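You operate a simulated robot arm through the tools that you are given. There is no shell and no other tool. Be economical: measure what you need, move in short steps, check, and stop when the job is done.

You run a simulated robot arm. Do the job below in one go: nothing can be reset, and whatever is moved stays where it is left.

JOB
Measure the green double plug's cable and clamp the round die of that size in the holder.
Fine: use the blue gauge; it stays closed on the cable.

It is judged by the outcome, as a careful person would: the job done as asked, and still so three seconds after it is handed in. It fails if anything else is knocked over, pushed out of place, dropped, spilled or broken.

ROBOT AND FRAMES
A 6-joint arm with a two-finger parallel gripper, fixed in place. Base frame: the origin is at the foot of the arm, x ahead of it, y to its left, z up; the work surface is at about z = 850. Readings come in mm, rad, newtons and seconds.
With the tool pointing down near the work surface it reaches from about 240 to 640 mm from the base axis. Its first joint turns from -1.152 to 1.152 rad. Payload 2.7 kg.
The tool frame sits at the grasp point between the pads (the TCP): z along the fingers, y along the line on which they close. The tips reach 23 mm beyond it. The gripper opens to 94 mm. The fingers are 38 mm wide and 10 mm thick; the gripper's body (54 by 96 mm) begins 39 mm behind the TCP.
Orientation is told as [roll, pitch, yaw] about the base's x, y, z axes, in that order, counted from this pose: with the fingers straight down and closing along the base's y, the tool's x points along the base's -x, its y along +y and its z along -z.

CONTROLS
- The arm moves only by the tool nudge_tool. Its argument "commands" is a list of rows, each a list of 3 entries, a list of its own where there are three numbers: the shift along the tool's x, y, z in mm, then the turn, a rotation vector about the tool's x, y, z in rad, then the gripper command, from -1 (fully open) to 1 (shut), values between in proportion. In form: [[[x, y, z], [wx, wy, wz], jaw], ...]. A call has 1 to 10 rows; each row shifts and turns the commanded pose from where the row before left it, along the tool's axes as they then stand. A row lasts 0.2 s, in which the tool goes at most 50 mm and 0.15 rad; a call with a longer step from one row to the next is refused whole, and so is a gripper value outside its range. A pose out of reach is approached as far as the arm can. The call stops where the force on the tool passes 50 N (or 10 N more than at its start, if that is more) or the arm is blocked; 0.2 s more then pass. The fingers move at their own pace (about 45 mm/s each) and stop on an object; they squeeze with about 33 N. The grip force told is the motor's: it shows also when the fingers shut on nothing. Time passes only in rows, and 0.2 s behind the last, so rows that do not move let the fingers close. It gives the time, the measured TCP pose, the force on the tool (base axes), the opening and the grip force at its end, in the units of the frame above (readings bear some noise).
- Cameras (640 x 400 px; columns grow to the right, rows downward): "scene" is fixed at [84.3, -438.2, 1403.5]; the picture's right is [0.68, -0.74, 0.00], its down [-0.41, -0.38, -0.83] and it looks along [0.61, 0.56, -0.56] (base axes); focal length 261 px, centre (320, 200). "wrist" rides on the gripper at [86, 16, -75] in the tool frame; the picture's right is [-0.18, 0.98, 0.00], its down [-0.58, -0.11, -0.81] and it looks along [-0.79, -0.15, 0.59] (tool axes); focal length 243 px, centre (320, 200).
- snapshot(camera): a new picture of that camera. No time passes.
- measure_at(camera, pixels): for up to 12 pixels [column, row] of the newest picture of that camera ("zoom" is the newest enlarged one), the place [x, y, z] in the base frame of the surface seen there, good to about 2 mm. No time passes.
- close_up(camera, box): a new picture of the part [left, top, right, bottom] of that camera's present view, enlarged. No time passes.
- job_done(): hands the job in; it is judged then, once.

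Go step by step. Measure first, check grasps and placings, and put right what went wrong. The budget is 80 turns and 54 pictures, counting those below and the enlarged ones. Unless the task says otherwise, let go and move clear before handing in, and close with one line.

The tools are called after "Call:" by a JSON object that holds its "api" and its "payload". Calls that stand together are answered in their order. nudge_tool: Moves the arm, as the interface text tells. Its arguments: {"type":"object","properties":{"commands":{"type":"array"}},"required":["commands"]} The other tools are called the same way: snapshot (camera) takes a picture; measure_at (camera, pixels) gives the place of the surface under pixels of a picture; close_up (camera, box) takes an enlarged picture of a part of a camera's view; job_done () hands the job in.

At the start:

```text
time_s: 0.0
tool_pos: [414.8, -85.7, 1223.2]
ee_rot: [-0.002, -0.003, 0.0]
wrist_force: [1.1, -0.8, -0.6]
opening: 94.5
gripper_force: 0.0
```

scene: 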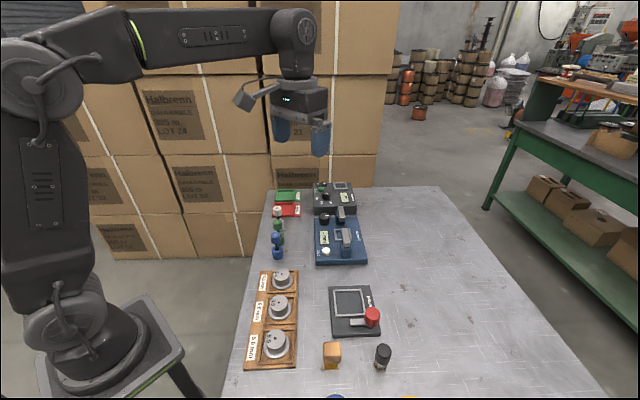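
wrist: 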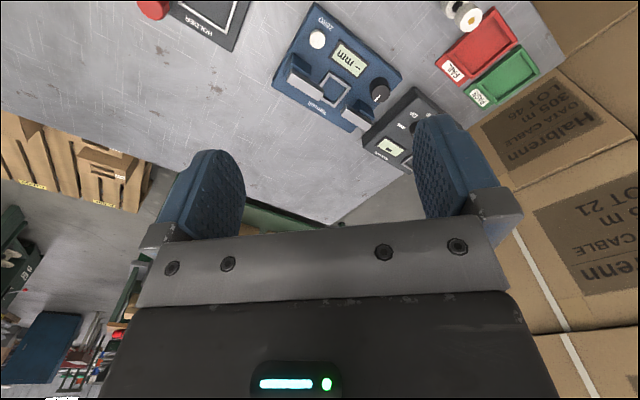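

The scene shows the dies in a wooden rack near (272,320), a holder near (355,310), the blue gauge near (340,240), and plugs near (278,235). I'll enlarge these areas first.

Call:
{"api": "close_up", "payload": {"camera": "scene", "box": [255, 175, 385, 270]}}

Call:
{"api": "close_up", "payload": {"camera": "scene", "box": [235, 260, 405, 375]}}

```text
4.21 times, centred on (320, 222) of scene
```

zoom: 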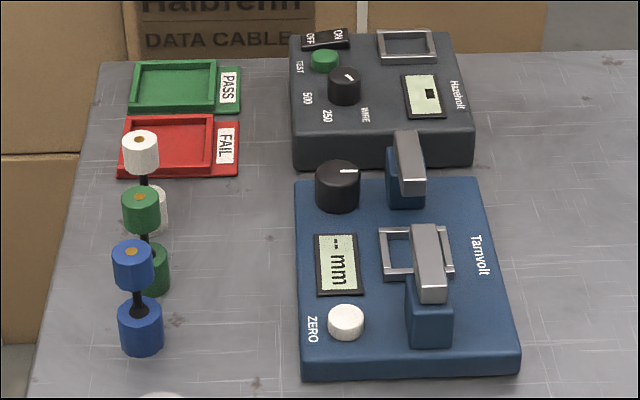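

```text
3.48 times, centred on (320, 318) of scene
```

zoom: 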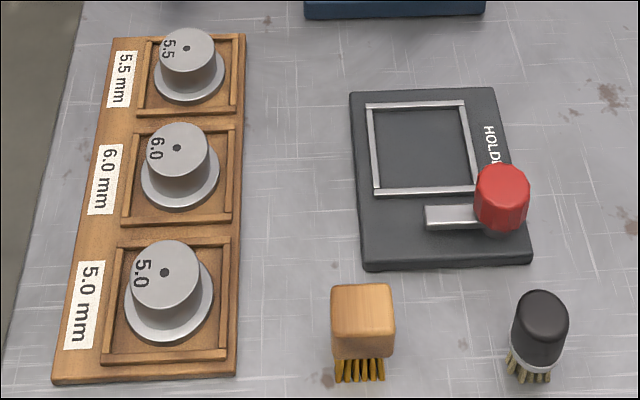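

Three standing double plugs (green is the middle one), the blue gauge with two jaw posts, and the holder with a red knob and bar. Next I'll enlarge the gauge and plugs further and measure.

Call:
{"api": "close_up", "payload": {"camera": "scene", "box": [265, 200, 305, 265]}}

Call:
{"api": "close_up", "payload": {"camera": "scene", "box": [308, 195, 376, 270]}}

Call:
{"api": "close_up", "payload": {"camera": "wrist", "box": [260, 0, 420, 140]}}

Call:
{"api": "measure_at", "payload": {"camera": "scene", "pixels": [[278, 224], [276, 209], [276, 235], [278, 252], [346, 230], [341, 209], [325, 250], [324, 217], [336, 236], [315, 265], [368, 263], [300, 300]]}}

```text
6.15 times, centred on (285, 232) of scene
```

zoom: 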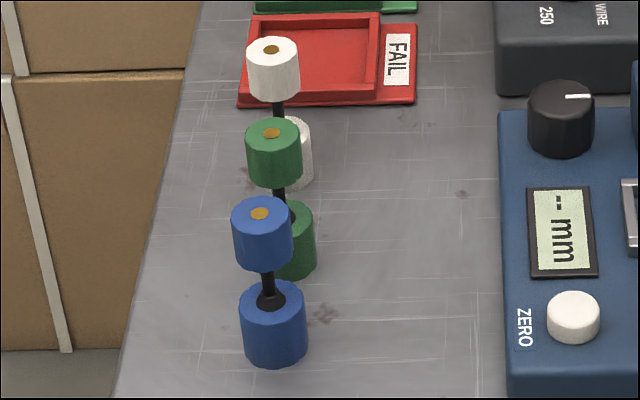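

```text
5.33 times, centred on (342, 232) of scene
```

zoom: 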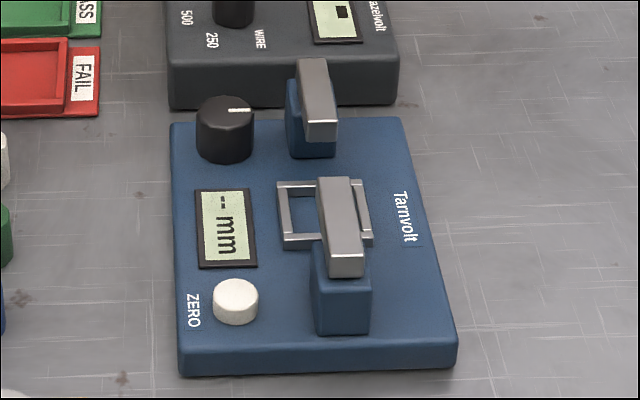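

```text
2.86 times, centred on (340, 70) of wrist
```

zoom: 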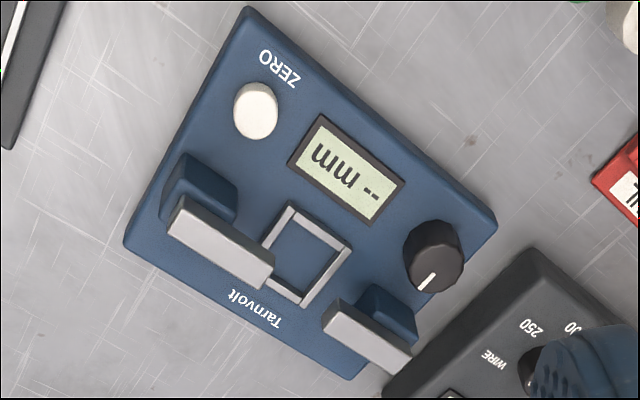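

```text
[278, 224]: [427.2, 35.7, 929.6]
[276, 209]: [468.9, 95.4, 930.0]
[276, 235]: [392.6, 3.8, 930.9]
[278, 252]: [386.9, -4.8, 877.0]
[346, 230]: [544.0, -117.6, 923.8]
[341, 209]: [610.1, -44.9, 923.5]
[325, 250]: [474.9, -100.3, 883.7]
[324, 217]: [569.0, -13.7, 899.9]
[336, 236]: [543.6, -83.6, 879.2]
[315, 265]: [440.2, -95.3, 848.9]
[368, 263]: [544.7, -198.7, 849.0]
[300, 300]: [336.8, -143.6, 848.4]
```

I need the jaw geometry, so I'll measure points on both blades, posts, frame and knob.

Call:
{"api": "measure_at", "payload": {"camera": "scene", "pixels": [[342.2, 229.2], [347, 229.2], [344.4, 241.8], [349.6, 241.8], [338.8, 207], [342.6, 207], [340.2, 216.4], [344.5, 216.4], [342, 256], [350.3, 256], [338, 223], [347, 246]]}}

Call:
{"api": "measure_at", "payload": {"camera": "wrist", "pixels": [[318, 39], [346, 71], [307, 64], [327, 70], [341, 76], [359, 90], [285, 50], [342, 65], [380, 90], [373, 100], [333, 54], [321, 72]]}}

```text
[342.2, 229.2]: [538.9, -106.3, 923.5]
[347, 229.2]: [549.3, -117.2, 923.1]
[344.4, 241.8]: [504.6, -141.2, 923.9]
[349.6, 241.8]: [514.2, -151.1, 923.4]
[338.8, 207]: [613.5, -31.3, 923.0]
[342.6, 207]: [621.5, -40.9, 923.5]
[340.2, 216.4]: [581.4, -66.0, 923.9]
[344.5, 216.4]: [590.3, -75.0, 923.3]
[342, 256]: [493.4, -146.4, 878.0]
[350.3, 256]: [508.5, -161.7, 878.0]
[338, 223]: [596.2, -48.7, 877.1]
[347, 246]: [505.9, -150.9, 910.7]
```

```text
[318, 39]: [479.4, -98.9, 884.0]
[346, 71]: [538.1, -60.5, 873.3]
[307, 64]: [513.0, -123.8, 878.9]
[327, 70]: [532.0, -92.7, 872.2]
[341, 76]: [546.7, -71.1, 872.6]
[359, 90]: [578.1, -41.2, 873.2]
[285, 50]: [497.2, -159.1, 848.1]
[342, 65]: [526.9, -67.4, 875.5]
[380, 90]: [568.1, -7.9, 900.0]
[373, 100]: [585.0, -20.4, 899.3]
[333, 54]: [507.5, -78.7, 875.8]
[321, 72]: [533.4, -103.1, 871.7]
```

Blades run at 45° in xy: near blade from (509,-146) to (544,-112), far blade from (586,-70) to (617,-36), tops at z≈923, gap ≈59 mm. I'll tilt the wrist camera down over the gauge for a better look.

Call:
{"api": "nudge_tool", "payload": {"commands": [[[-15, 20, 30], [0, 0.1, 0], -1], [[0, 20, 30], [0, 0.13, 0], -1], [[0, 0, 20], [0, 0.13, 0], -1], [[0, 0, 0], [0, 0.13, 0], -1], [[0, 0, 0], [0, 0.11, 0], -1], [[0, 0, 0], [0, 0, 0], -1]]}}

Call:
{"api": "snapshot", "payload": {"camera": "wrist"}}

```text
time_s: 1.4
tool_pos: [418.8, -44.1, 1140.7]
ee_rot: [-0.001, 0.595, 0.0]
wrist_force: [-0.5, -0.4, -1.3]
opening: 94.1
gripper_force: 0.0
out of reach, approached as far as the arm can: row 5
```

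```text
46 pictures are left
```

wrist: 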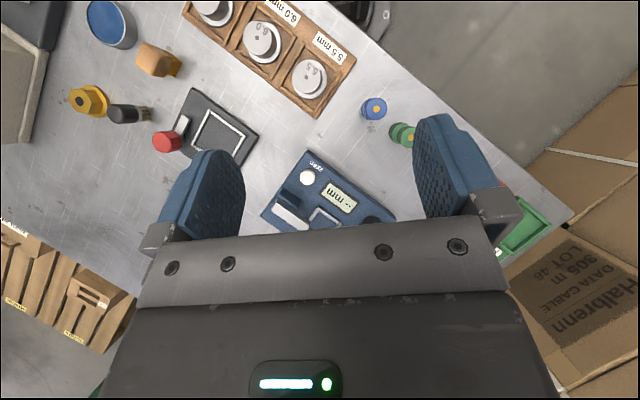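

Good overhead view of the holder (about 215,130) and rack; I'll enlarge the holder and measure it and the dies.

Call:
{"api": "close_up", "payload": {"camera": "wrist", "box": [145, 75, 275, 165]}}

Call:
{"api": "measure_at", "payload": {"camera": "wrist", "pixels": [[166, 141], [181, 124], [213, 107], [245, 133], [193, 144], [218, 132], [308, 75], [263, 40], [214, 5], [373, 109], [402, 134], [307, 177]]}}

Call:
{"api": "measure_at", "payload": {"camera": "scene", "pixels": [[372, 316], [361, 322], [333, 290], [361, 289], [370, 314], [336, 315], [366, 313], [350, 300], [282, 278], [279, 306], [275, 343], [383, 352]]}}

```text
4.44 times, centred on (210, 120) of wrist
```

zoom: 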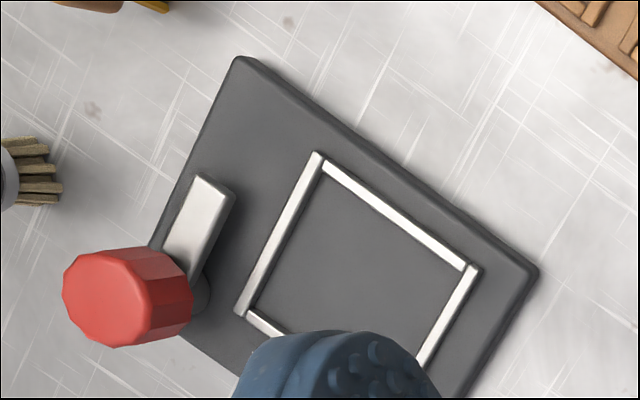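

```text
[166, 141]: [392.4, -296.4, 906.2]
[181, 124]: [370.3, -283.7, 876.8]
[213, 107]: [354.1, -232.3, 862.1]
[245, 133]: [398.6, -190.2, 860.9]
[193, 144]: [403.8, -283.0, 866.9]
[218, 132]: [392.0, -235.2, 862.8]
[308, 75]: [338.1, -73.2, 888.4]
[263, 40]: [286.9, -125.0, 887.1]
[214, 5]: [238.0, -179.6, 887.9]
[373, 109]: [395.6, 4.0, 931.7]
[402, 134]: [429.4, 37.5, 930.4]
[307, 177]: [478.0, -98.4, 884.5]
```

```text
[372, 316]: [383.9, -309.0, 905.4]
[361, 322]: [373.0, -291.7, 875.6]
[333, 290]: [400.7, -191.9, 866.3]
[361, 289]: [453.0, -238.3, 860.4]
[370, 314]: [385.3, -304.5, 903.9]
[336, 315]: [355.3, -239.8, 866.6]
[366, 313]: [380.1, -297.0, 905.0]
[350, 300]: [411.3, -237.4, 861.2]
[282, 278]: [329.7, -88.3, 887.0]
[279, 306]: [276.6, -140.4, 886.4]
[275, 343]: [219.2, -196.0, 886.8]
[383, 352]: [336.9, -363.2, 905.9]
```

The holder has a red knob/pivot with a bar that should swing over the seat. I'll back the tool up so the whole gauge comes in view.

Call:
{"api": "nudge_tool", "payload": {"commands": [[[25, 0, 17], [0, 0, 0], -1], [[25, 0, 17], [0, 0, 0], -1], [[20, 0, 12], [0, 0, 0], -1], [[0, 0, 0], [0, 0, 0], -1]]}}

Call:
{"api": "close_up", "payload": {"camera": "wrist", "box": [220, 80, 440, 240]}}

```text
time_s: 2.4
tool_pos: [337.6, -45.6, 1140.7]
ee_rot: [-0.002, 0.597, 0.0]
wrist_force: [-0.3, 0.4, 0.4]
opening: 93.8
gripper_force: 0.1
```

```text
2.50 times, centred on (330, 160) of wrist
```

zoom: 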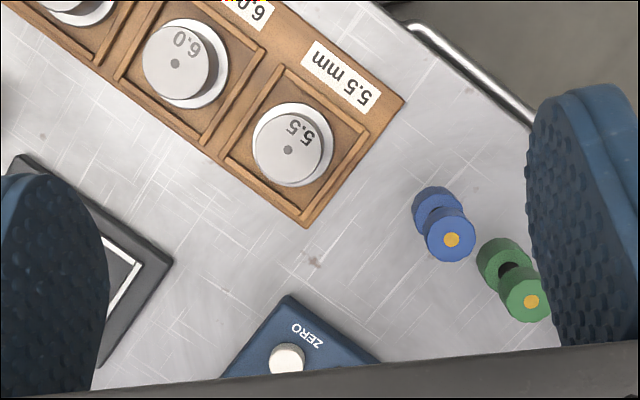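

The gauge slid under the gripper edge, so I need less tilt and more x. I'll go forward 80 mm and untilt by 0.3.

Call:
{"api": "nudge_tool", "payload": {"commands": [[[-33, 0, -23], [0, -0.1, 0], -1], [[-38, 0, -20], [0, -0.1, 0], -1], [[0, 0, 0], [0, -0.1, 0], -1], [[0, 0, 0], [0, 0, 0], -1]]}}

Call:
{"api": "close_up", "payload": {"camera": "wrist", "box": [220, 50, 440, 230]}}

```text
time_s: 3.4
tool_pos: [420.7, -48.6, 1140.7]
ee_rot: [0.0, 0.297, 0.0]
wrist_force: [0.9, 0.0, 0.2]
opening: 93.6
gripper_force: 0.1
```

```text
2.22 times, centred on (330, 140) of wrist
```

zoom: 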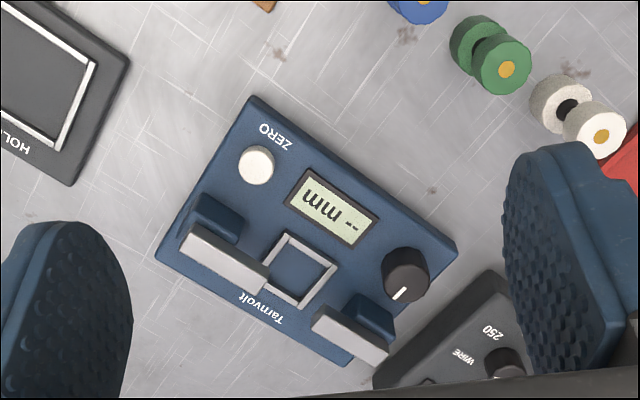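

Now the frame, jaws and knob are all visible; measuring them from this enlarged view.

Call:
{"api": "measure_at", "payload": {"camera": "zoom", "pixels": [[288, 237], [333, 269], [298, 304], [264, 290], [302, 266], [406, 258], [399, 295], [257, 152], [250, 98], [455, 250], [345, 365], [158, 256]]}}

Call:
{"api": "measure_at", "payload": {"camera": "zoom", "pixels": [[212, 200], [240, 220], [237, 240], [193, 215], [355, 300], [392, 325], [387, 340], [485, 20], [462, 50], [507, 69], [385, 240], [410, 300]]}}

```text
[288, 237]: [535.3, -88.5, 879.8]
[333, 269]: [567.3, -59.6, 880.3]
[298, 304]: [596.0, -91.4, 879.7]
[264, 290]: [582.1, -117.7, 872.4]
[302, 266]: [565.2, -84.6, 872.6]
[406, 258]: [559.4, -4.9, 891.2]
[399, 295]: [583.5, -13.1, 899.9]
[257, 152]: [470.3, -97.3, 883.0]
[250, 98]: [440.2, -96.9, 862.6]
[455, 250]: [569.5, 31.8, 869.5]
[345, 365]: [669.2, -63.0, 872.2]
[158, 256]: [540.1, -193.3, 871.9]
```

```text
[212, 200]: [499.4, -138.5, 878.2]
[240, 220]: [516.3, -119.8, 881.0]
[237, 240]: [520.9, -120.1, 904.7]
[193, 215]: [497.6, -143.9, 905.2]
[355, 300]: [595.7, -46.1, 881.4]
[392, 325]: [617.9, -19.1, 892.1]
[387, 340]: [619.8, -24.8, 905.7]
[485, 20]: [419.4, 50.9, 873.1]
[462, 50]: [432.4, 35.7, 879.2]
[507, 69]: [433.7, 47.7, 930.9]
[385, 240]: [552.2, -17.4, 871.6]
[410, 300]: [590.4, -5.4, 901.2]
```

The frame's centre is ≈(565,-90), midway between the blades, and a plain knob (no scale) sits at ≈(575,-9). I'll zoom into the plugs and knob to get cap heights and exact centres.

Call:
{"api": "close_up", "payload": {"camera": "scene", "box": [265, 200, 305, 265]}}

Call:
{"api": "measure_at", "payload": {"camera": "zoom", "pixels": [[262, 268], [268, 282], [270, 312], [273, 182], [279, 193], [300, 215], [248, 133], [299, 133], [272, 119], [272, 147], [233, 215], [290, 215]]}}

Call:
{"api": "measure_at", "payload": {"camera": "zoom", "pixels": [[530, 98], [594, 98], [560, 83], [562, 115], [278, 192], [284, 204], [294, 208], [315, 215], [295, 270], [560, 150], [305, 340], [243, 330]]}}

```text
6.15 times, centred on (285, 232) of scene
```

zoom: 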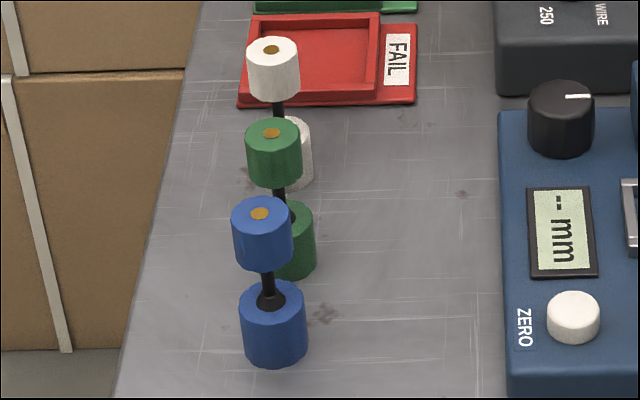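

```text
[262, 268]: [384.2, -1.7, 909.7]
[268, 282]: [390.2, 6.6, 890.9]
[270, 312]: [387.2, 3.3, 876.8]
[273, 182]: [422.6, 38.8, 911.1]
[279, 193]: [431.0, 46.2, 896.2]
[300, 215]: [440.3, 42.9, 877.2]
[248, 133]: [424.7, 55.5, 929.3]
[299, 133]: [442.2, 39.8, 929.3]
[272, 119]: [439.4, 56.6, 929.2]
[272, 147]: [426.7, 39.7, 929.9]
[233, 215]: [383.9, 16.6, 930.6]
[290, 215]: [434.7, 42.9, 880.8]
```

```text
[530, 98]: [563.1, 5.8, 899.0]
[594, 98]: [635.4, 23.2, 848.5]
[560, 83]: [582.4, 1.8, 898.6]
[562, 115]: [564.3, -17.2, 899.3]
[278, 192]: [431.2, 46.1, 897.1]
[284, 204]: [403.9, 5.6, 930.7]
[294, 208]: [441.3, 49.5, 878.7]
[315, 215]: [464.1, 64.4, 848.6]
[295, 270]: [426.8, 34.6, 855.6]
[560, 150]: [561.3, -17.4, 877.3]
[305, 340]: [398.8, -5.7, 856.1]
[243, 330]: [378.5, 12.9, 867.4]
```

Green plug: top centre ≈(433,48), cap z 909–930, cable 881–909, base 850–879 — so in the frame its cable sits at the blades' height. The knob is centred ≈(573,-8), Ø≈31, top 899; I'll move above it, untilted, with the fingers closing along the gauge's axis.

Call:
{"api": "nudge_tool", "payload": {"commands": [[[0, 0, 0], [0, -0.148, 0], -0.2], [[0, 0, 0], [0, -0.149, 0], -0.2], [[-50, 13.5, 20], [0, 0, 0], -0.2], [[-50, 13.5, 30], [0, 0, 0], -0.2], [[-49, 13.5, 30], [0, 0, 0.135], -0.2], [[0, 0, 40], [0, 0, 0.13], -0.2], [[0, 0, 30], [0, 0, 0.13], -0.2], [[0, 0, 0], [0, 0, 0.13], -0.2], [[0, 0, 0], [0, 0, 0.13], -0.2], [[0, 0, 0], [0, 0, 0.13], -0.2]]}}

Call:
{"api": "close_up", "payload": {"camera": "scene", "box": [260, 120, 400, 270]}}

```text
refused: row 3 steps farther than a row can; nothing moved
```

```text
2.67 times, centred on (330, 195) of scene
```

zoom: 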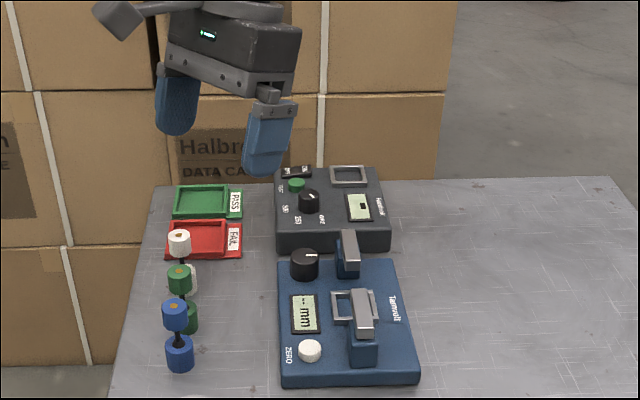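

Row 3 exceeded 50 mm in total, so I'll resend with shorter steps.

Call:
{"api": "nudge_tool", "payload": {"commands": [[[0, 0, 0], [0, -0.148, 0], -0.2], [[0, 0, 0], [0, -0.149, 0], -0.2], [[-40, 11, 10], [0, 0, 0], -0.2], [[-40, 10, 20], [0, 0, 0], -0.2], [[-40, 10, 20], [0, 0, 0], -0.2], [[-32, 9, 20], [0, 0, 0.145], -0.2], [[0, 0, 30], [0, 0, 0.15], -0.2], [[0, 0, 30], [0, 0, 0.15], -0.2], [[0, 0, 20], [0, 0, 0.15], -0.2], [[0, 0, 0], [0, 0, 0.15], -0.2]]}}

```text
time_s: 5.6
tool_pos: [571.4, -6.0, 989.6]
ee_rot: [-0.002, 0.001, -0.748]
wrist_force: [0.6, 0.5, 0.0]
opening: 56.4
gripper_force: 0.2
```

Above the knob; I'll lower until the tips are just over it (tips z≈906) and check alignment.

Call:
{"api": "nudge_tool", "payload": {"commands": [[[-2.5, 0, 30], [0, 0, 0.037], -0.2], [[0, 0, 30], [0, 0, 0], -0.2], [[0, 0, 0], [0, 0, 0], -0.2]]}}

Call:
{"api": "close_up", "payload": {"camera": "scene", "box": [280, 160, 370, 230]}}

Call:
{"api": "close_up", "payload": {"camera": "wrist", "box": [160, 60, 520, 285]}}

```text
time_s: 6.4
tool_pos: [572.4, -7.5, 931.2]
ee_rot: [-0.001, 0.001, -0.783]
wrist_force: [-0.2, -0.1, -0.1]
opening: 56.3
gripper_force: 0.1
```

```text
5.71 times, centred on (325, 195) of scene
```

zoom: 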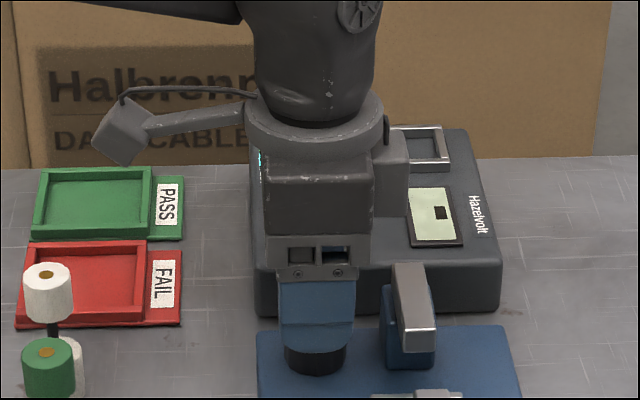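

```text
1.78 times, centred on (340, 172) of wrist
```

zoom: 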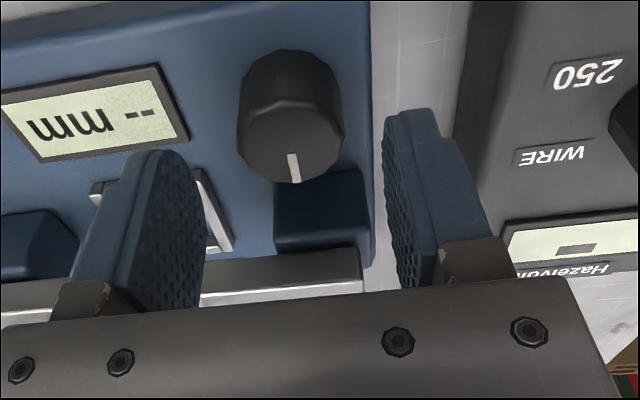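

Alignment looks right; I'll check how high the tester's neighbouring edge and knob stand, since the far finger descends close to it.

Call:
{"api": "measure_at", "payload": {"camera": "zoom", "pixels": [[462, 120], [480, 30], [540, 120], [630, 110], [366, 180], [320, 180], [350, 210], [290, 130], [245, 110], [340, 100]]}}

```text
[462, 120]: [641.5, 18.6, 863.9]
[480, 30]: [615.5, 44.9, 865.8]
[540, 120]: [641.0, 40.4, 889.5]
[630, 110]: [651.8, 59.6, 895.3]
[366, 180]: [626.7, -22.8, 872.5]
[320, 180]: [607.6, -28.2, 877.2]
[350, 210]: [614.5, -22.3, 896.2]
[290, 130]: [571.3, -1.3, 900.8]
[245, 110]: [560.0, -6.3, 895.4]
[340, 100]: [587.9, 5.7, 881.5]
```

The tester is well clear (≈67 mm away). Descending and closing on the knob.

Call:
{"api": "nudge_tool", "payload": {"commands": [[[0, 1.5, 12], [0, 0, 0], -0.2], [[0, 0, 12], [0, 0, 0], -0.2], [[0, 0, 0], [0, 0, 0], 0.6], [[0, 0, 0], [0, 0, 0], 0.6], [[0, 0, 0], [0, 0, 0], 0.6]]}}

```text
time_s: 7.6
tool_pos: [574.0, -6.8, 906.0]
ee_rot: [-0.002, 0.0, -0.78]
wrist_force: [2.4, 1.7, -2.3]
opening: 33.0
gripper_force: 44.5
```

Gripping the knob at 33 mm with little side force. I'll try a small clockwise turn (seen from above).

Call:
{"api": "nudge_tool", "payload": {"commands": [[[0, 0, 0], [0, 0, 0.12], 0.6], [[0, 0, 0], [0, 0, 0.12], 0.6], [[0, 0, 0], [0, 0, 0.12], 0.6], [[0, 0, 0], [0, 0, 0], 0.6]]}}

Call:
{"api": "close_up", "payload": {"camera": "scene", "box": [308, 195, 376, 270]}}

```text
time_s: 8.6
tool_pos: [574.5, -6.2, 906.8]
ee_rot: [-0.001, -0.001, -1.143]
wrist_force: [10.5, 1.0, -8.1]
opening: 32.9
gripper_force: 45.0
```

```text
5.33 times, centred on (342, 232) of scene
```

zoom: 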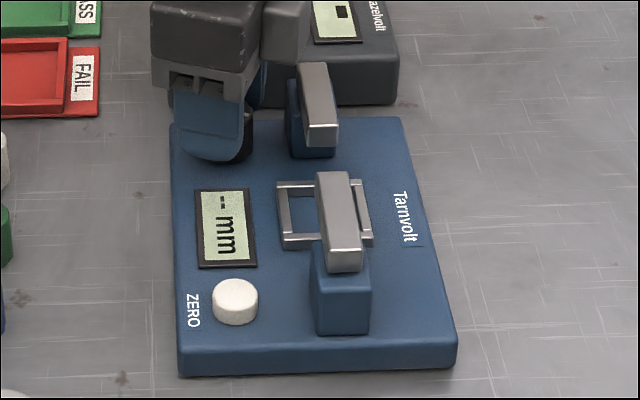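

Both jaws moved inward (near blade tip rows 178→171, far 141→146): clockwise closes them. I'll keep closing empty to check the gauge's zero first.

Call:
{"api": "nudge_tool", "payload": {"commands": [[[0, 0, 0], [0, 0, 0.14], 0.6], [[0, 0, 0], [0, 0, 0.14], 0.6], [[0, 0, 0], [0, 0, 0.14], 0.6], [[0, 0, 0], [0, 0, 0.14], 0.6], [[0, 0, 0], [0, 0, 0.14], 0.6], [[0, 0, 0], [0, 0, 0.14], 0.6], [[0, 0, 0], [0, 0, 0.14], 0.6], [[0, 0, 0], [0, 0, 0], 0.6]]}}

Call:
{"api": "close_up", "payload": {"camera": "scene", "box": [308, 195, 376, 270]}}

```text
time_s: 10.4
tool_pos: [576.6, -7.2, 906.3]
ee_rot: [0.005, 0.005, -2.123]
wrist_force: [31.7, 2.1, -21.7]
opening: 33.1
gripper_force: 45.0
```

```text
5.33 times, centred on (342, 232) of scene
```

zoom: 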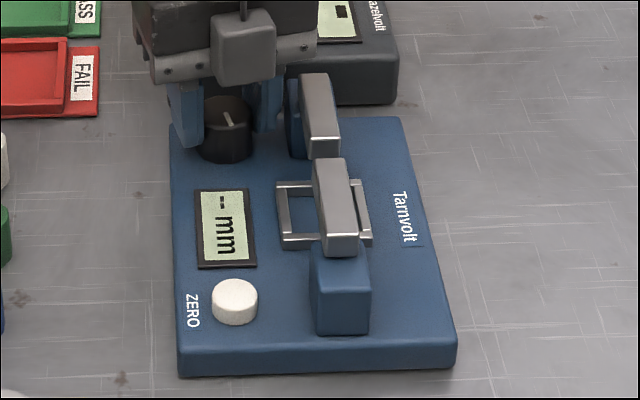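

Still closing; side force of ~32 N in +x shows the knob axis is ≈3 mm further in x, so I'll recentre and keep turning.

Call:
{"api": "nudge_tool", "payload": {"commands": [[[1.6, 2.6, 0], [0, 0, 0], 0.6], [[0, 0, 0], [0, 0, 0.12], 0.6], [[0, 0, 0], [0, 0, 0.12], 0.6], [[0, 0, 0], [0, 0, 0.12], 0.6], [[0, 0, 0], [0, 0, 0.12], 0.6], [[0, 0, 0], [0, 0, 0], 0.6]]}}

Call:
{"api": "close_up", "payload": {"camera": "scene", "box": [308, 195, 376, 270]}}

```text
time_s: 11.8
tool_pos: [577.1, -7.8, 907.6]
ee_rot: [0.002, -0.003, -2.6]
wrist_force: [8.7, -5.5, -3.7]
opening: 33.1
gripper_force: 44.9
```

```text
5.33 times, centred on (342, 232) of scene
```

zoom: 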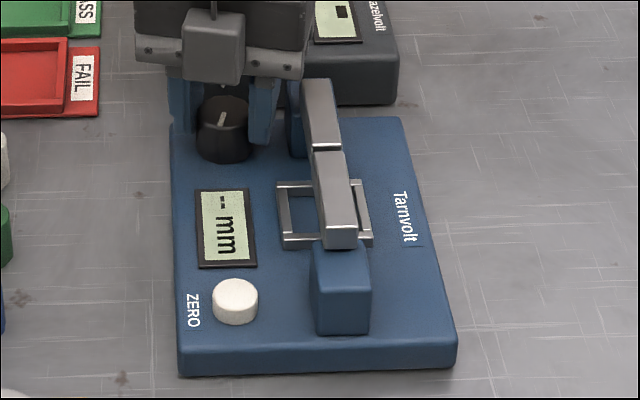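

The blades are nearly touching at (326,150) in the zoom, with the display still "--". I'll turn a little more to find the closed position.

Call:
{"api": "nudge_tool", "payload": {"commands": [[[0, 0, 0], [0, 0, 0.1], 0.6], [[0, 0, 0], [0, 0, 0.1], 0.6], [[0, 0, 0], [0, 0, 0], 0.6]]}}

Call:
{"api": "close_up", "payload": {"camera": "scene", "box": [308, 195, 376, 270]}}

```text
time_s: 12.6
tool_pos: [578.3, -8.1, 906.8]
ee_rot: [0.001, -0.003, -2.803]
wrist_force: [9.8, -14.6, -4.4]
opening: 32.8
gripper_force: 44.8
```

```text
5.33 times, centred on (342, 232) of scene
```

zoom: 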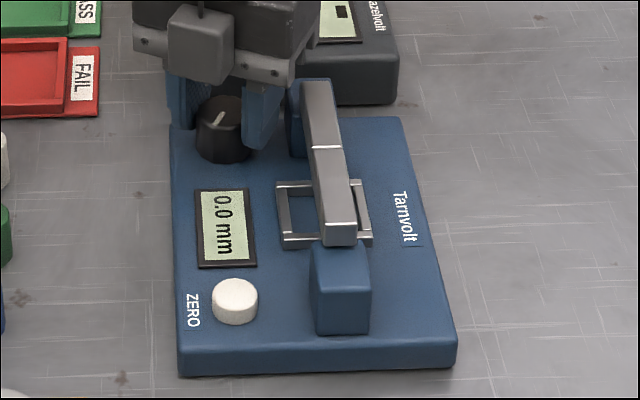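

Display reads 0.0 mm when closed empty, so the gauge is true. Now I'll open it again by turning back.

Call:
{"api": "nudge_tool", "payload": {"commands": [[[0, 0, 0], [0, 0, -0.14], 0.6], [[0, 0, 0], [0, 0, -0.14], 0.6], [[0, 0, 0], [0, 0, -0.14], 0.6], [[0, 0, 0], [0, 0, -0.14], 0.6], [[0, 0, 0], [0, 0, -0.14], 0.6], [[0, 0, 0], [0, 0, -0.14], 0.6], [[0, 0, 0], [0, 0, -0.14], 0.6], [[0, 0, 0], [0, 0, -0.14], 0.6], [[0, 0, 0], [0, 0, -0.14], 0.6], [[0, 0, 0], [0, 0, -0.14], 0.6]]}}

Call:
{"api": "nudge_tool", "payload": {"commands": [[[0, 0, 0], [0, 0, -0.14], 0.6], [[0, 0, 0], [0, 0, -0.14], 0.6], [[0, 0, 0], [0, 0, -0.14], 0.6], [[0, 0, 0], [0, 0, -0.14], 0.6], [[0, 0, 0], [0, 0, 0], 0.6]]}}

Call:
{"api": "close_up", "payload": {"camera": "scene", "box": [308, 195, 376, 270]}}

```text
time_s: 14.8
tool_pos: [576.5, -6.7, 906.4]
ee_rot: [-0.009, 0.0, -1.399]
wrist_force: [-23.7, -9.6, 12.9]
opening: 33.1
gripper_force: 45.2
```

```text
time_s: 16.0
tool_pos: [574.6, -7.2, 905.5]
ee_rot: [-0.009, 0.008, -0.842]
wrist_force: [-36.4, -10.8, 18.2]
opening: 33.1
gripper_force: 44.8
```

```text
5.33 times, centred on (342, 232) of scene
```

zoom: 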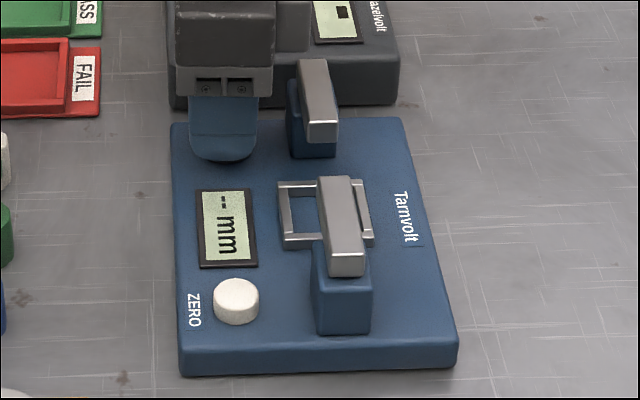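

Jaws are open again. Releasing, lifting to z≈1000, then moving over the green plug.

Call:
{"api": "nudge_tool", "payload": {"commands": [[[0, 0, 0], [0, 0, 0], -0.1], [[0, 0, 0], [0, 0, 0], -0.2], [[0, 0, -45], [0, 0, 0], -0.2], [[0, 0, -49], [0, 0, 0], -0.2], [[33.9, -17.3, 0], [0, 0, 0], -0.2], [[33.9, -17.3, 0], [0, 0, 0], -0.2], [[33.9, -17.3, 0], [0, 0, 0], -0.2], [[33.9, -17.3, 0], [0, 0, 0], -0.2], [[0, 0, 0], [0, 0, -0.14], -0.2], [[0, 0, 0], [0, 0, -0.14], -0.2]]}}

Call:
{"api": "nudge_tool", "payload": {"commands": [[[0, 0, 0], [0, 0, -0.15], -0.2], [[0, 0, 0], [0, 0, -0.15], -0.2], [[0, 0, 0], [0, 0, -0.15], -0.2], [[0, 0, 0], [0, 0, -0.15], -0.2], [[0, 0, 0], [0, 0, -0.15], -0.2], [[0, 0, 0], [0, 0, -0.15], -0.2], [[0, 0, 0], [0, 0, -0.15], -0.2], [[0, 0, 0], [0, 0, -0.15], -0.2], [[0, 0, 0], [0, 0, -0.14], -0.2], [[0, 0, 0], [0, 0, 0], -0.2]]}}

Call:
{"api": "close_up", "payload": {"camera": "scene", "box": [230, 130, 370, 270]}}

```text
time_s: 18.2
tool_pos: [435.6, 48.7, 1001.3]
ee_rot: [-0.001, 0.0, -0.559]
wrist_force: [-0.3, -0.5, -0.1]
opening: 56.6
gripper_force: 0.1
```

```text
time_s: 20.4
tool_pos: [435.3, 48.5, 1000.8]
ee_rot: [-0.001, 0.003, 0.78]
wrist_force: [-0.3, -0.1, -0.2]
opening: 56.5
gripper_force: 0.0
```

```text
2.86 times, centred on (300, 200) of scene
```

zoom: 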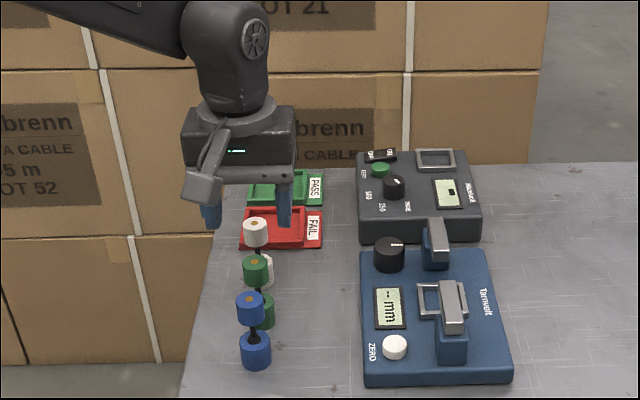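

Over the plug; lowering until tips are just above it and checking from the wrist view.

Call:
{"api": "nudge_tool", "payload": {"commands": [[[1.8, 1, 20], [0, 0, 0], -0.2], [[0, 0, 21], [0, 0, 0], -0.2], [[0, 0, 0], [0, 0, 0], -0.2]]}}

Call:
{"api": "snapshot", "payload": {"camera": "wrist"}}

Call:
{"api": "close_up", "payload": {"camera": "scene", "box": [245, 175, 325, 255]}}

```text
time_s: 21.2
tool_pos: [432.8, 48.6, 957.6]
ee_rot: [-0.001, 0.002, 0.779]
wrist_force: [0.0, -0.2, 0.4]
opening: 56.1
gripper_force: 0.1
```

```text
32 pictures are left
```

wrist: 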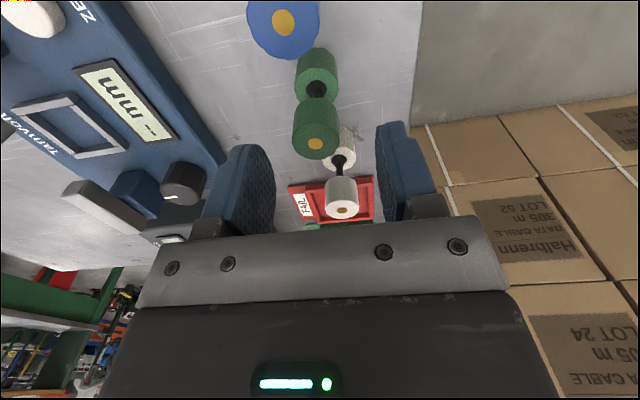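

```text
5.00 times, centred on (285, 215) of scene
```

zoom: 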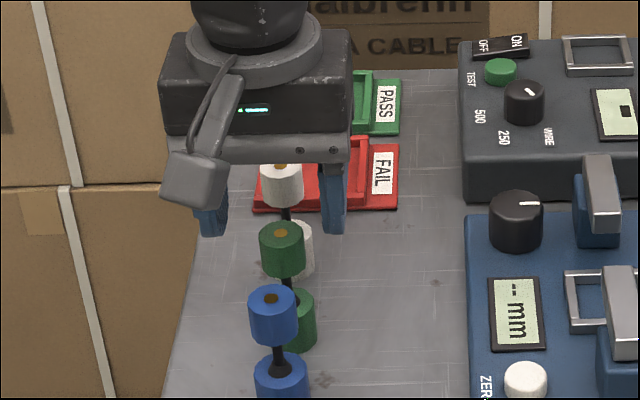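

The cap (316,145 in the wrist view) sits slightly to the −tool‑y side of the finger midline (~325). I'll shift 3 mm, lower to TCP z 928 and close gently.

Call:
{"api": "nudge_tool", "payload": {"commands": [[[0, -3, 0], [0, 0, 0], -0.2], [[0, 0, 15], [0, 0, 0], -0.2], [[0, 0, 15], [0, 0, 0], -0.2], [[0, 0, 0], [0, 0, 0], 0.2], [[0, 0, 0], [0, 0, 0], 0.8], [[0, 0, 0], [0, 0, 0], 0.8], [[0, 0, 0], [0, 0, 0], 0.8]]}}

Call:
{"api": "close_up", "payload": {"camera": "scene", "box": [245, 175, 325, 255]}}

```text
time_s: 22.8
tool_pos: [436.1, 46.8, 929.3]
ee_rot: [0.0, 0.001, 0.775]
wrist_force: [-0.3, 0.3, 0.4]
opening: 24.9
gripper_force: 32.7
```

```text
5.00 times, centred on (285, 215) of scene
```

zoom: 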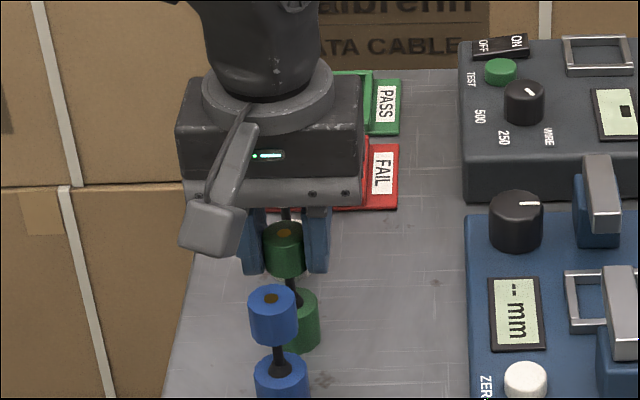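

The green cap is held (24.9 mm). Lifting 90 mm and carrying it along −tool y to above the gauge frame.

Call:
{"api": "nudge_tool", "payload": {"commands": [[[0, 0, -30], [0, 0, 0], 0.8], [[0, 0, -30], [0, 0, 0], 0.8], [[0, 0, -30], [0, 0, 0], 0.8], [[0.6, -38, 0], [0, 0, 0], 0.8], [[0.5, -38, 0], [0, 0, 0], 0.8], [[0.5, -38, 0], [0, 0, 0], 0.8], [[0.5, -38, 0], [0, 0, 0], 0.8], [[0.5, -36.5, 0], [0, 0, 0], 0.8], [[0, 0, 0], [0, 0, 0], 0.8]]}}

Call:
{"api": "close_up", "payload": {"camera": "scene", "box": [290, 150, 390, 270]}}

Call:
{"api": "close_up", "payload": {"camera": "wrist", "box": [200, 30, 440, 240]}}

```text
time_s: 24.8
tool_pos: [566.0, -88.9, 1024.0]
ee_rot: [0.0, 0.001, 0.778]
wrist_force: [0.4, 0.0, -1.2]
opening: 24.8
gripper_force: 33.0
```

```text
3.33 times, centred on (340, 210) of scene
```

zoom: 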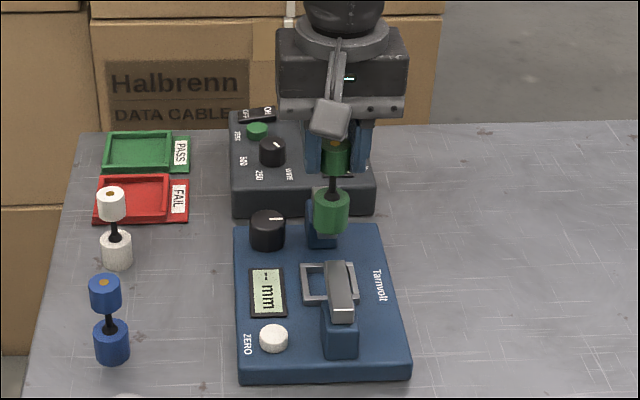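

```text
1.90 times, centred on (320, 135) of wrist
```

zoom: 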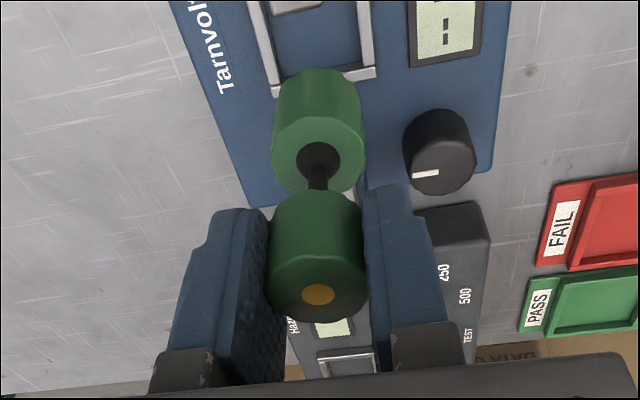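

Plug hangs straight above the frame. Lowering to just above the frame (base z≈884) and checking.

Call:
{"api": "nudge_tool", "payload": {"commands": [[[0, 0, 20], [0, 0, 0], 0.8], [[0, 0, 20], [0, 0, 0], 0.8], [[0, 0, 20], [0, 0, 0], 0.8], [[0, 0, 0], [0, 0, 0], 0.8]]}}

Call:
{"api": "close_up", "payload": {"camera": "scene", "box": [308, 185, 376, 260]}}

Call:
{"api": "close_up", "payload": {"camera": "wrist", "box": [200, 0, 440, 200]}}

```text
time_s: 25.8
tool_pos: [566.9, -87.6, 960.9]
ee_rot: [-0.002, 0.002, 0.776]
wrist_force: [-0.1, 0.4, -1.0]
opening: 25.0
gripper_force: 33.0
```

```text
5.33 times, centred on (342, 222) of scene
```

zoom: 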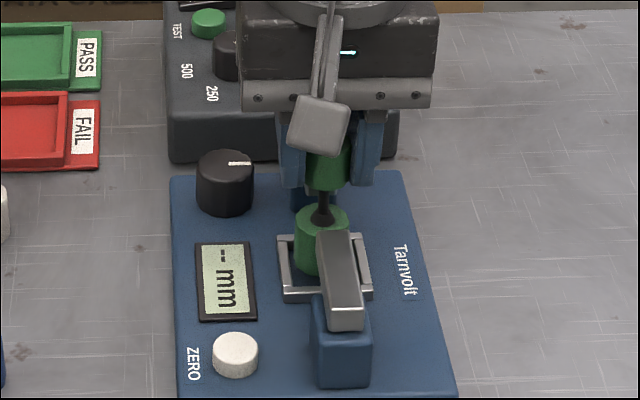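

```text
2.00 times, centred on (320, 100) of wrist
```

zoom: 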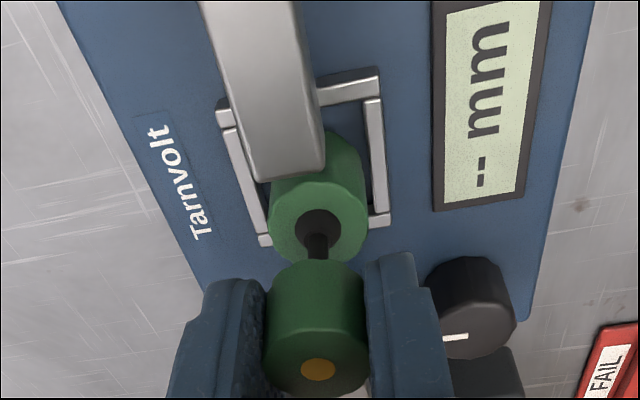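

The plug base is ≈2 mm too far along +u and ≈1–2 mm toward −v of the frame centre (324,265). I'll correct and lower onto the seat.

Call:
{"api": "nudge_tool", "payload": {"commands": [[[2, -1.7, 0], [0, 0, 0], 0.8], [[0, 0, 5], [0, 0, 0], 0.8], [[0, 0, 4], [0, 0, 0], 0.8], [[0, 0, 0], [0, 0, 0], 0.8]]}}

Call:
{"api": "close_up", "payload": {"camera": "scene", "box": [308, 185, 376, 260]}}

```text
time_s: 26.8
tool_pos: [566.2, -92.4, 952.2]
ee_rot: [-0.002, 0.0, 0.779]
wrist_force: [-0.9, 0.5, 4.6]
opening: 24.7
gripper_force: 31.9
```

```text
5.33 times, centred on (342, 222) of scene
```

zoom: 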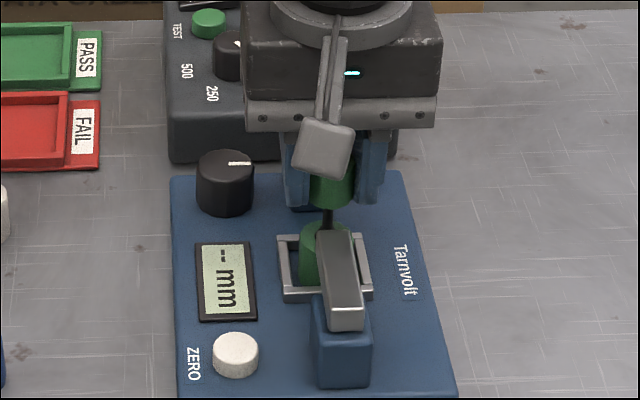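

At TCP z 952.2 with 5 N contact, the base is at ≈873: in the seat, not on the bars. Releasing and lifting clear.

Call:
{"api": "nudge_tool", "payload": {"commands": [[[0, 0, 0.7], [0, 0, 0], 0.8], [[0, 0, 0], [0, 0, 0], 0.2], [[0, 0, 0], [0, 0, 0], -0.1], [[0, 0, 0], [0, 0, 0], -0.1], [[0, 0, -30], [0, 0, 0], -0.1], [[0, 0, -30], [0, 0, 0], -0.1], [[0, 0, -30], [0, 0, 0], -0.1], [[0, 0, 0], [0, 0, 0], -0.1]]}}

Call:
{"api": "close_up", "payload": {"camera": "scene", "box": [308, 185, 376, 260]}}

```text
time_s: 28.6
tool_pos: [566.3, -93.2, 1040.0]
ee_rot: [-0.001, 0.001, 0.778]
wrist_force: [0.7, -0.3, 0.6]
opening: 51.7
gripper_force: 0.1
```

```text
5.33 times, centred on (342, 222) of scene
```

zoom: 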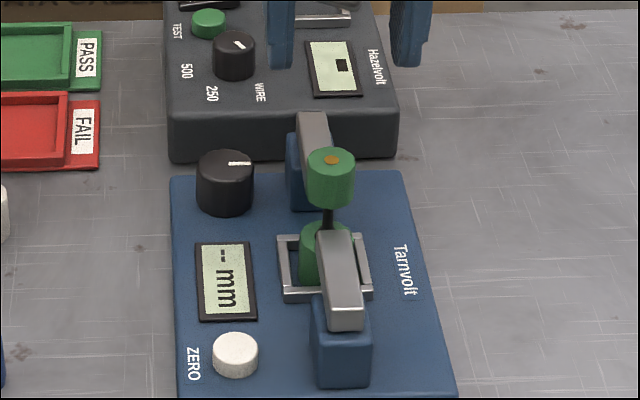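

The plug stands upright in the frame. Now back to the knob, turning the wrist to the original grasp angle.

Call:
{"api": "nudge_tool", "payload": {"commands": [[[-34, 27, 0], [0, 0, 0], -0.2], [[-33, 27.6, 0], [0, 0, 0], -0.2], [[0, 0, 0], [0, 0, 0.15], -0.2], [[0, 0, 0], [0, 0, 0.15], -0.2], [[0, 0, 0], [0, 0, 0.15], -0.2], [[0, 0, 0], [0, 0, 0.15], -0.2], [[0, 0, 0], [0, 0, 0.15], -0.2], [[0, 0, 0], [0, 0, 0.15], -0.2], [[0, 0, 0], [0, 0, 0.15], -0.2], [[0, 0, 0], [0, 0, 0.15], -0.2]]}}

Call:
{"api": "nudge_tool", "payload": {"commands": [[[0, 0, 0], [0, 0, 0.15], -0.2], [[0, 0, 0], [0, 0, 0.15], -0.2], [[0, 0, 0], [0, 0, 0.063], -0.2], [[0, 0, 30], [0, 0, 0], -0.2], [[0, 0, 30], [0, 0, 0], -0.2], [[0, 0, 0], [0, 0, 0], -0.2]]}}

```text
time_s: 30.8
tool_pos: [575.7, -5.8, 1039.4]
ee_rot: [-0.003, -0.001, -0.424]
wrist_force: [-0.4, -0.4, 0.2]
opening: 56.3
gripper_force: 0.0
```

```text
time_s: 32.2
tool_pos: [576.1, -4.2, 980.0]
ee_rot: [-0.002, -0.001, -0.786]
wrist_force: [0.0, -0.4, -0.2]
opening: 56.4
gripper_force: 0.0
```

Correcting by ~3 mm, lowering and gripping the knob.

Call:
{"api": "nudge_tool", "payload": {"commands": [[[-1.6, -2.3, 25], [0, 0, 0], -0.2], [[0, 0, 25], [0, 0, 0], -0.2], [[0, 0, 22], [0, 0, 0], -0.2], [[0, 0, 0], [0, 0, 0], -0.2], [[0, 0, 0], [0, 0, 0], 0.6], [[0, 0, 0], [0, 0, 0], 0.6], [[0, 0, 0], [0, 0, 0], 0.6]]}}

```text
time_s: 33.8
tool_pos: [576.5, -9.3, 907.2]
ee_rot: [-0.002, 0.0, -0.786]
wrist_force: [3.9, 0.1, -4.5]
opening: 33.1
gripper_force: 45.0
```

Gripped. Turning clockwise 1.3 rad, then checking.

Call:
{"api": "nudge_tool", "payload": {"commands": [[[0, 0, 0], [0, 0, 0.13], 0.6], [[0, 0, 0], [0, 0, 0.13], 0.6], [[0, 0, 0], [0, 0, 0.13], 0.6], [[0, 0, 0], [0, 0, 0.13], 0.6], [[0, 0, 0], [0, 0, 0.13], 0.6], [[0, 0, 0], [0, 0, 0.13], 0.6], [[0, 0, 0], [0, 0, 0.13], 0.6], [[0, 0, 0], [0, 0, 0.13], 0.6], [[0, 0, 0], [0, 0, 0.13], 0.6], [[0, 0, 0], [0, 0, 0.13], 0.6]]}}

Call:
{"api": "close_up", "payload": {"camera": "scene", "box": [308, 185, 376, 260]}}

```text
time_s: 36.0
tool_pos: [574.2, -9.5, 907.0]
ee_rot: [0.0, 0.001, -2.089]
wrist_force: [13.0, 11.0, -18.1]
opening: 33.0
gripper_force: 45.1
```

```text
5.33 times, centred on (342, 222) of scene
```

zoom: 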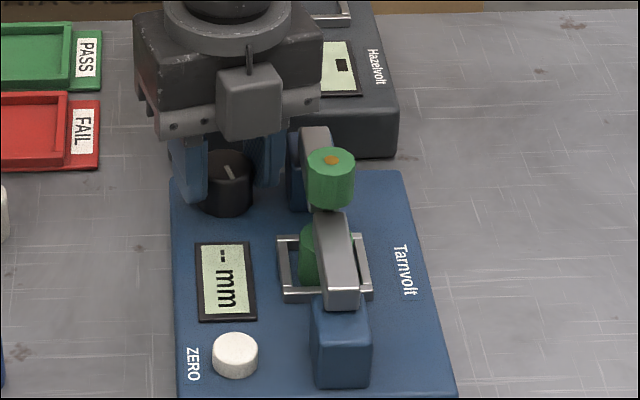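

The jaws are closing and the plug is upright. Continuing in smaller steps until contact.

Call:
{"api": "nudge_tool", "payload": {"commands": [[[1, 1, 0], [0, 0, 0.1], 0.6], [[0, 0, 0], [0, 0, 0.1], 0.6], [[0, 0, 0], [0, 0, 0.08], 0.6], [[0, 0, 0], [0, 0, 0.06], 0.6], [[0, 0, 0], [0, 0, 0], 0.6]]}}

Call:
{"api": "close_up", "payload": {"camera": "scene", "box": [308, 185, 376, 260]}}

```text
time_s: 37.2
tool_pos: [574.7, -8.7, 908.1]
ee_rot: [-0.005, -0.006, -2.426]
wrist_force: [-9.4, 13.7, -17.3]
opening: 33.0
gripper_force: 44.8
```

```text
5.33 times, centred on (342, 222) of scene
```

zoom: 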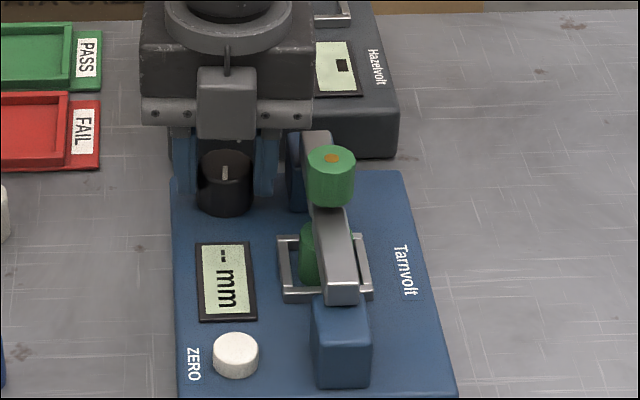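

Jaws still moving (near blade's lower edge 308→305, fully closed was ≈299). A bit more.

Call:
{"api": "nudge_tool", "payload": {"commands": [[[0, 0, 0], [0, 0, 0.06], 0.6], [[0, 0, 0], [0, 0, 0.06], 0.6], [[0, 0, 0], [0, 0, 0], 0.6]]}}

Call:
{"api": "close_up", "payload": {"camera": "scene", "box": [308, 185, 376, 260]}}

```text
time_s: 38.0
tool_pos: [574.2, -9.3, 908.4]
ee_rot: [-0.002, -0.003, -2.548]
wrist_force: [-20.4, 14.9, -5.9]
opening: 33.3
gripper_force: 45.2
```

```text
5.33 times, centred on (342, 222) of scene
```

zoom: 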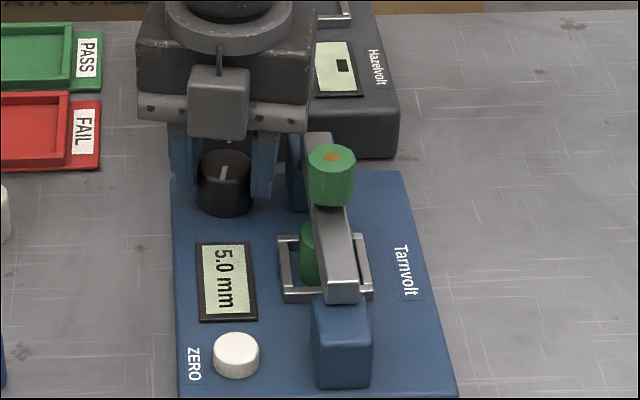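

It reads 5.0 mm. I'll snug it slightly, release the knob, lift and verify that it stays.

Call:
{"api": "nudge_tool", "payload": {"commands": [[[0, 0, 0], [0, 0, 0.03], 0.6], [[0, 0, 0], [0, 0, 0], 0.3], [[0, 0, 0], [0, 0, 0], -0.2], [[0, 0, 0], [0, 0, 0], -0.2], [[0, 0, -40], [0, 0, 0], -0.2], [[0, 0, -45], [0, 0, 0], -0.2], [[0, 0, -45], [0, 0, 0], -0.2], [[0, 0, 0], [0, 0, 0], -0.2]]}}

Call:
{"api": "close_up", "payload": {"camera": "scene", "box": [308, 185, 376, 260]}}

```text
time_s: 39.8
tool_pos: [576.9, -8.2, 1037.3]
ee_rot: [0.002, -0.001, -2.578]
wrist_force: [0.3, -0.1, 0.5]
opening: 56.3
gripper_force: 0.1
```

```text
5.33 times, centred on (342, 222) of scene
```

zoom: 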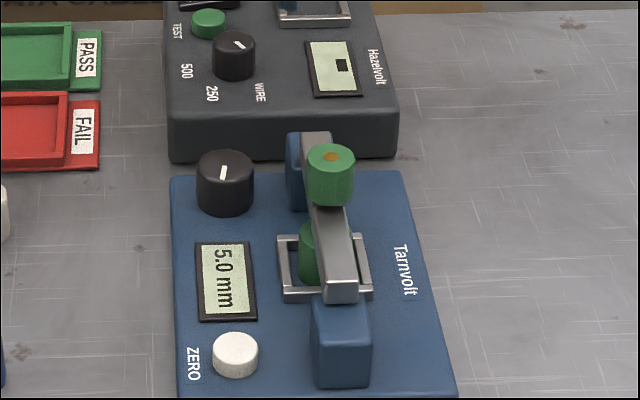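

Reads 5.0 mm with the knob free, so the 5.0 die it is. I'll zoom on that die and the holder to measure.

Call:
{"api": "close_up", "payload": {"camera": "scene", "box": [240, 315, 310, 375]}}

Call:
{"api": "measure_at", "payload": {"camera": "zoom", "pixels": [[300, 160], [266, 180], [335, 180], [300, 155], [300, 210], [300, 245], [300, 265], [256, 210], [350, 210], [260, 290], [400, 250], [315, 120]]}}

```text
6.67 times, centred on (275, 345) of scene
```

zoom: 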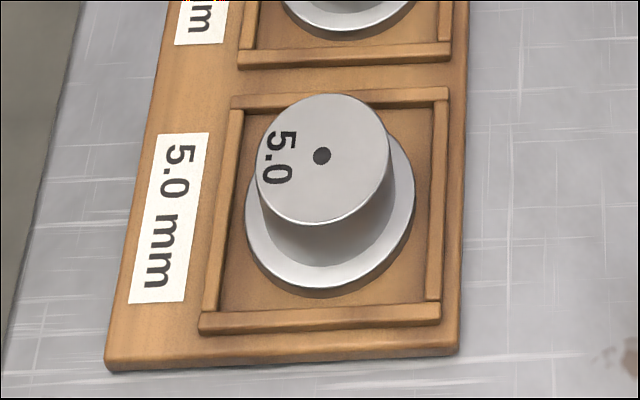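

```text
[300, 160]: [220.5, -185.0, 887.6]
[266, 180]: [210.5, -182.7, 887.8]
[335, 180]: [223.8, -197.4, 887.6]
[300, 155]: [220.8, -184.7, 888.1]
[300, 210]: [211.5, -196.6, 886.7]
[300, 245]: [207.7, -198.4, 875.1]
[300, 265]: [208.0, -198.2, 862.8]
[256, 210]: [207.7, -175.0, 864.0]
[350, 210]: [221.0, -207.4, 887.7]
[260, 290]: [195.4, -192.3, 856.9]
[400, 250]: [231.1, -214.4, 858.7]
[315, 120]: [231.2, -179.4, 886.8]
```

5.0 die: centre ≈(225,-189), cylinder Ø39, top 887.5, flange top ≈863. Now measuring the holder's seat and clamp accurately.

Call:
{"api": "close_up", "payload": {"camera": "scene", "box": [322, 278, 394, 345]}}

Call:
{"api": "measure_at", "payload": {"camera": "zoom", "pixels": [[120, 80], [285, 75], [320, 220], [135, 228], [210, 150], [375, 215], [345, 230], [410, 230], [350, 260], [230, 270], [230, 290], [300, 295]]}}

Call:
{"api": "measure_at", "payload": {"camera": "scene", "pixels": [[266, 349], [273, 361], [299, 340], [276, 327]]}}

```text
5.97 times, centred on (358, 312) of scene
```

zoom: 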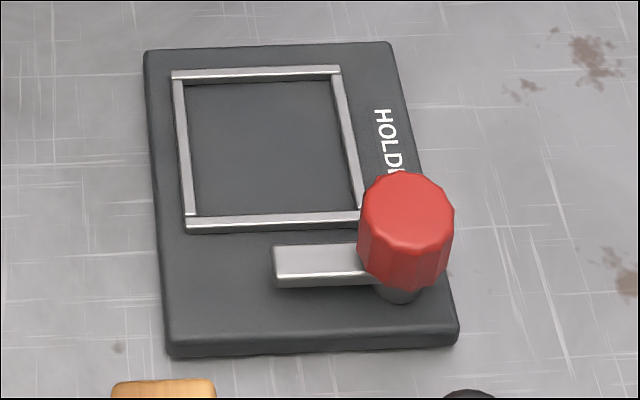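

```text
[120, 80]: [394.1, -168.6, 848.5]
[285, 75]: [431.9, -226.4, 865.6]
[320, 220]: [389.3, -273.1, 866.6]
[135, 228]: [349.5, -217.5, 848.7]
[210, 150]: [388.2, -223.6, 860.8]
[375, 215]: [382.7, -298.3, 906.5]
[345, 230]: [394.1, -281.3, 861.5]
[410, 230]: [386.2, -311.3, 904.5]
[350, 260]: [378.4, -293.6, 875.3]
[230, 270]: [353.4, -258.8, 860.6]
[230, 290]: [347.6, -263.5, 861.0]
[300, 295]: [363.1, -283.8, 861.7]
```

```text
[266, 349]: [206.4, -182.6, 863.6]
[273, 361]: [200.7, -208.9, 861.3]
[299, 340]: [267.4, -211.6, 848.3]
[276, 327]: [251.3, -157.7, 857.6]
```

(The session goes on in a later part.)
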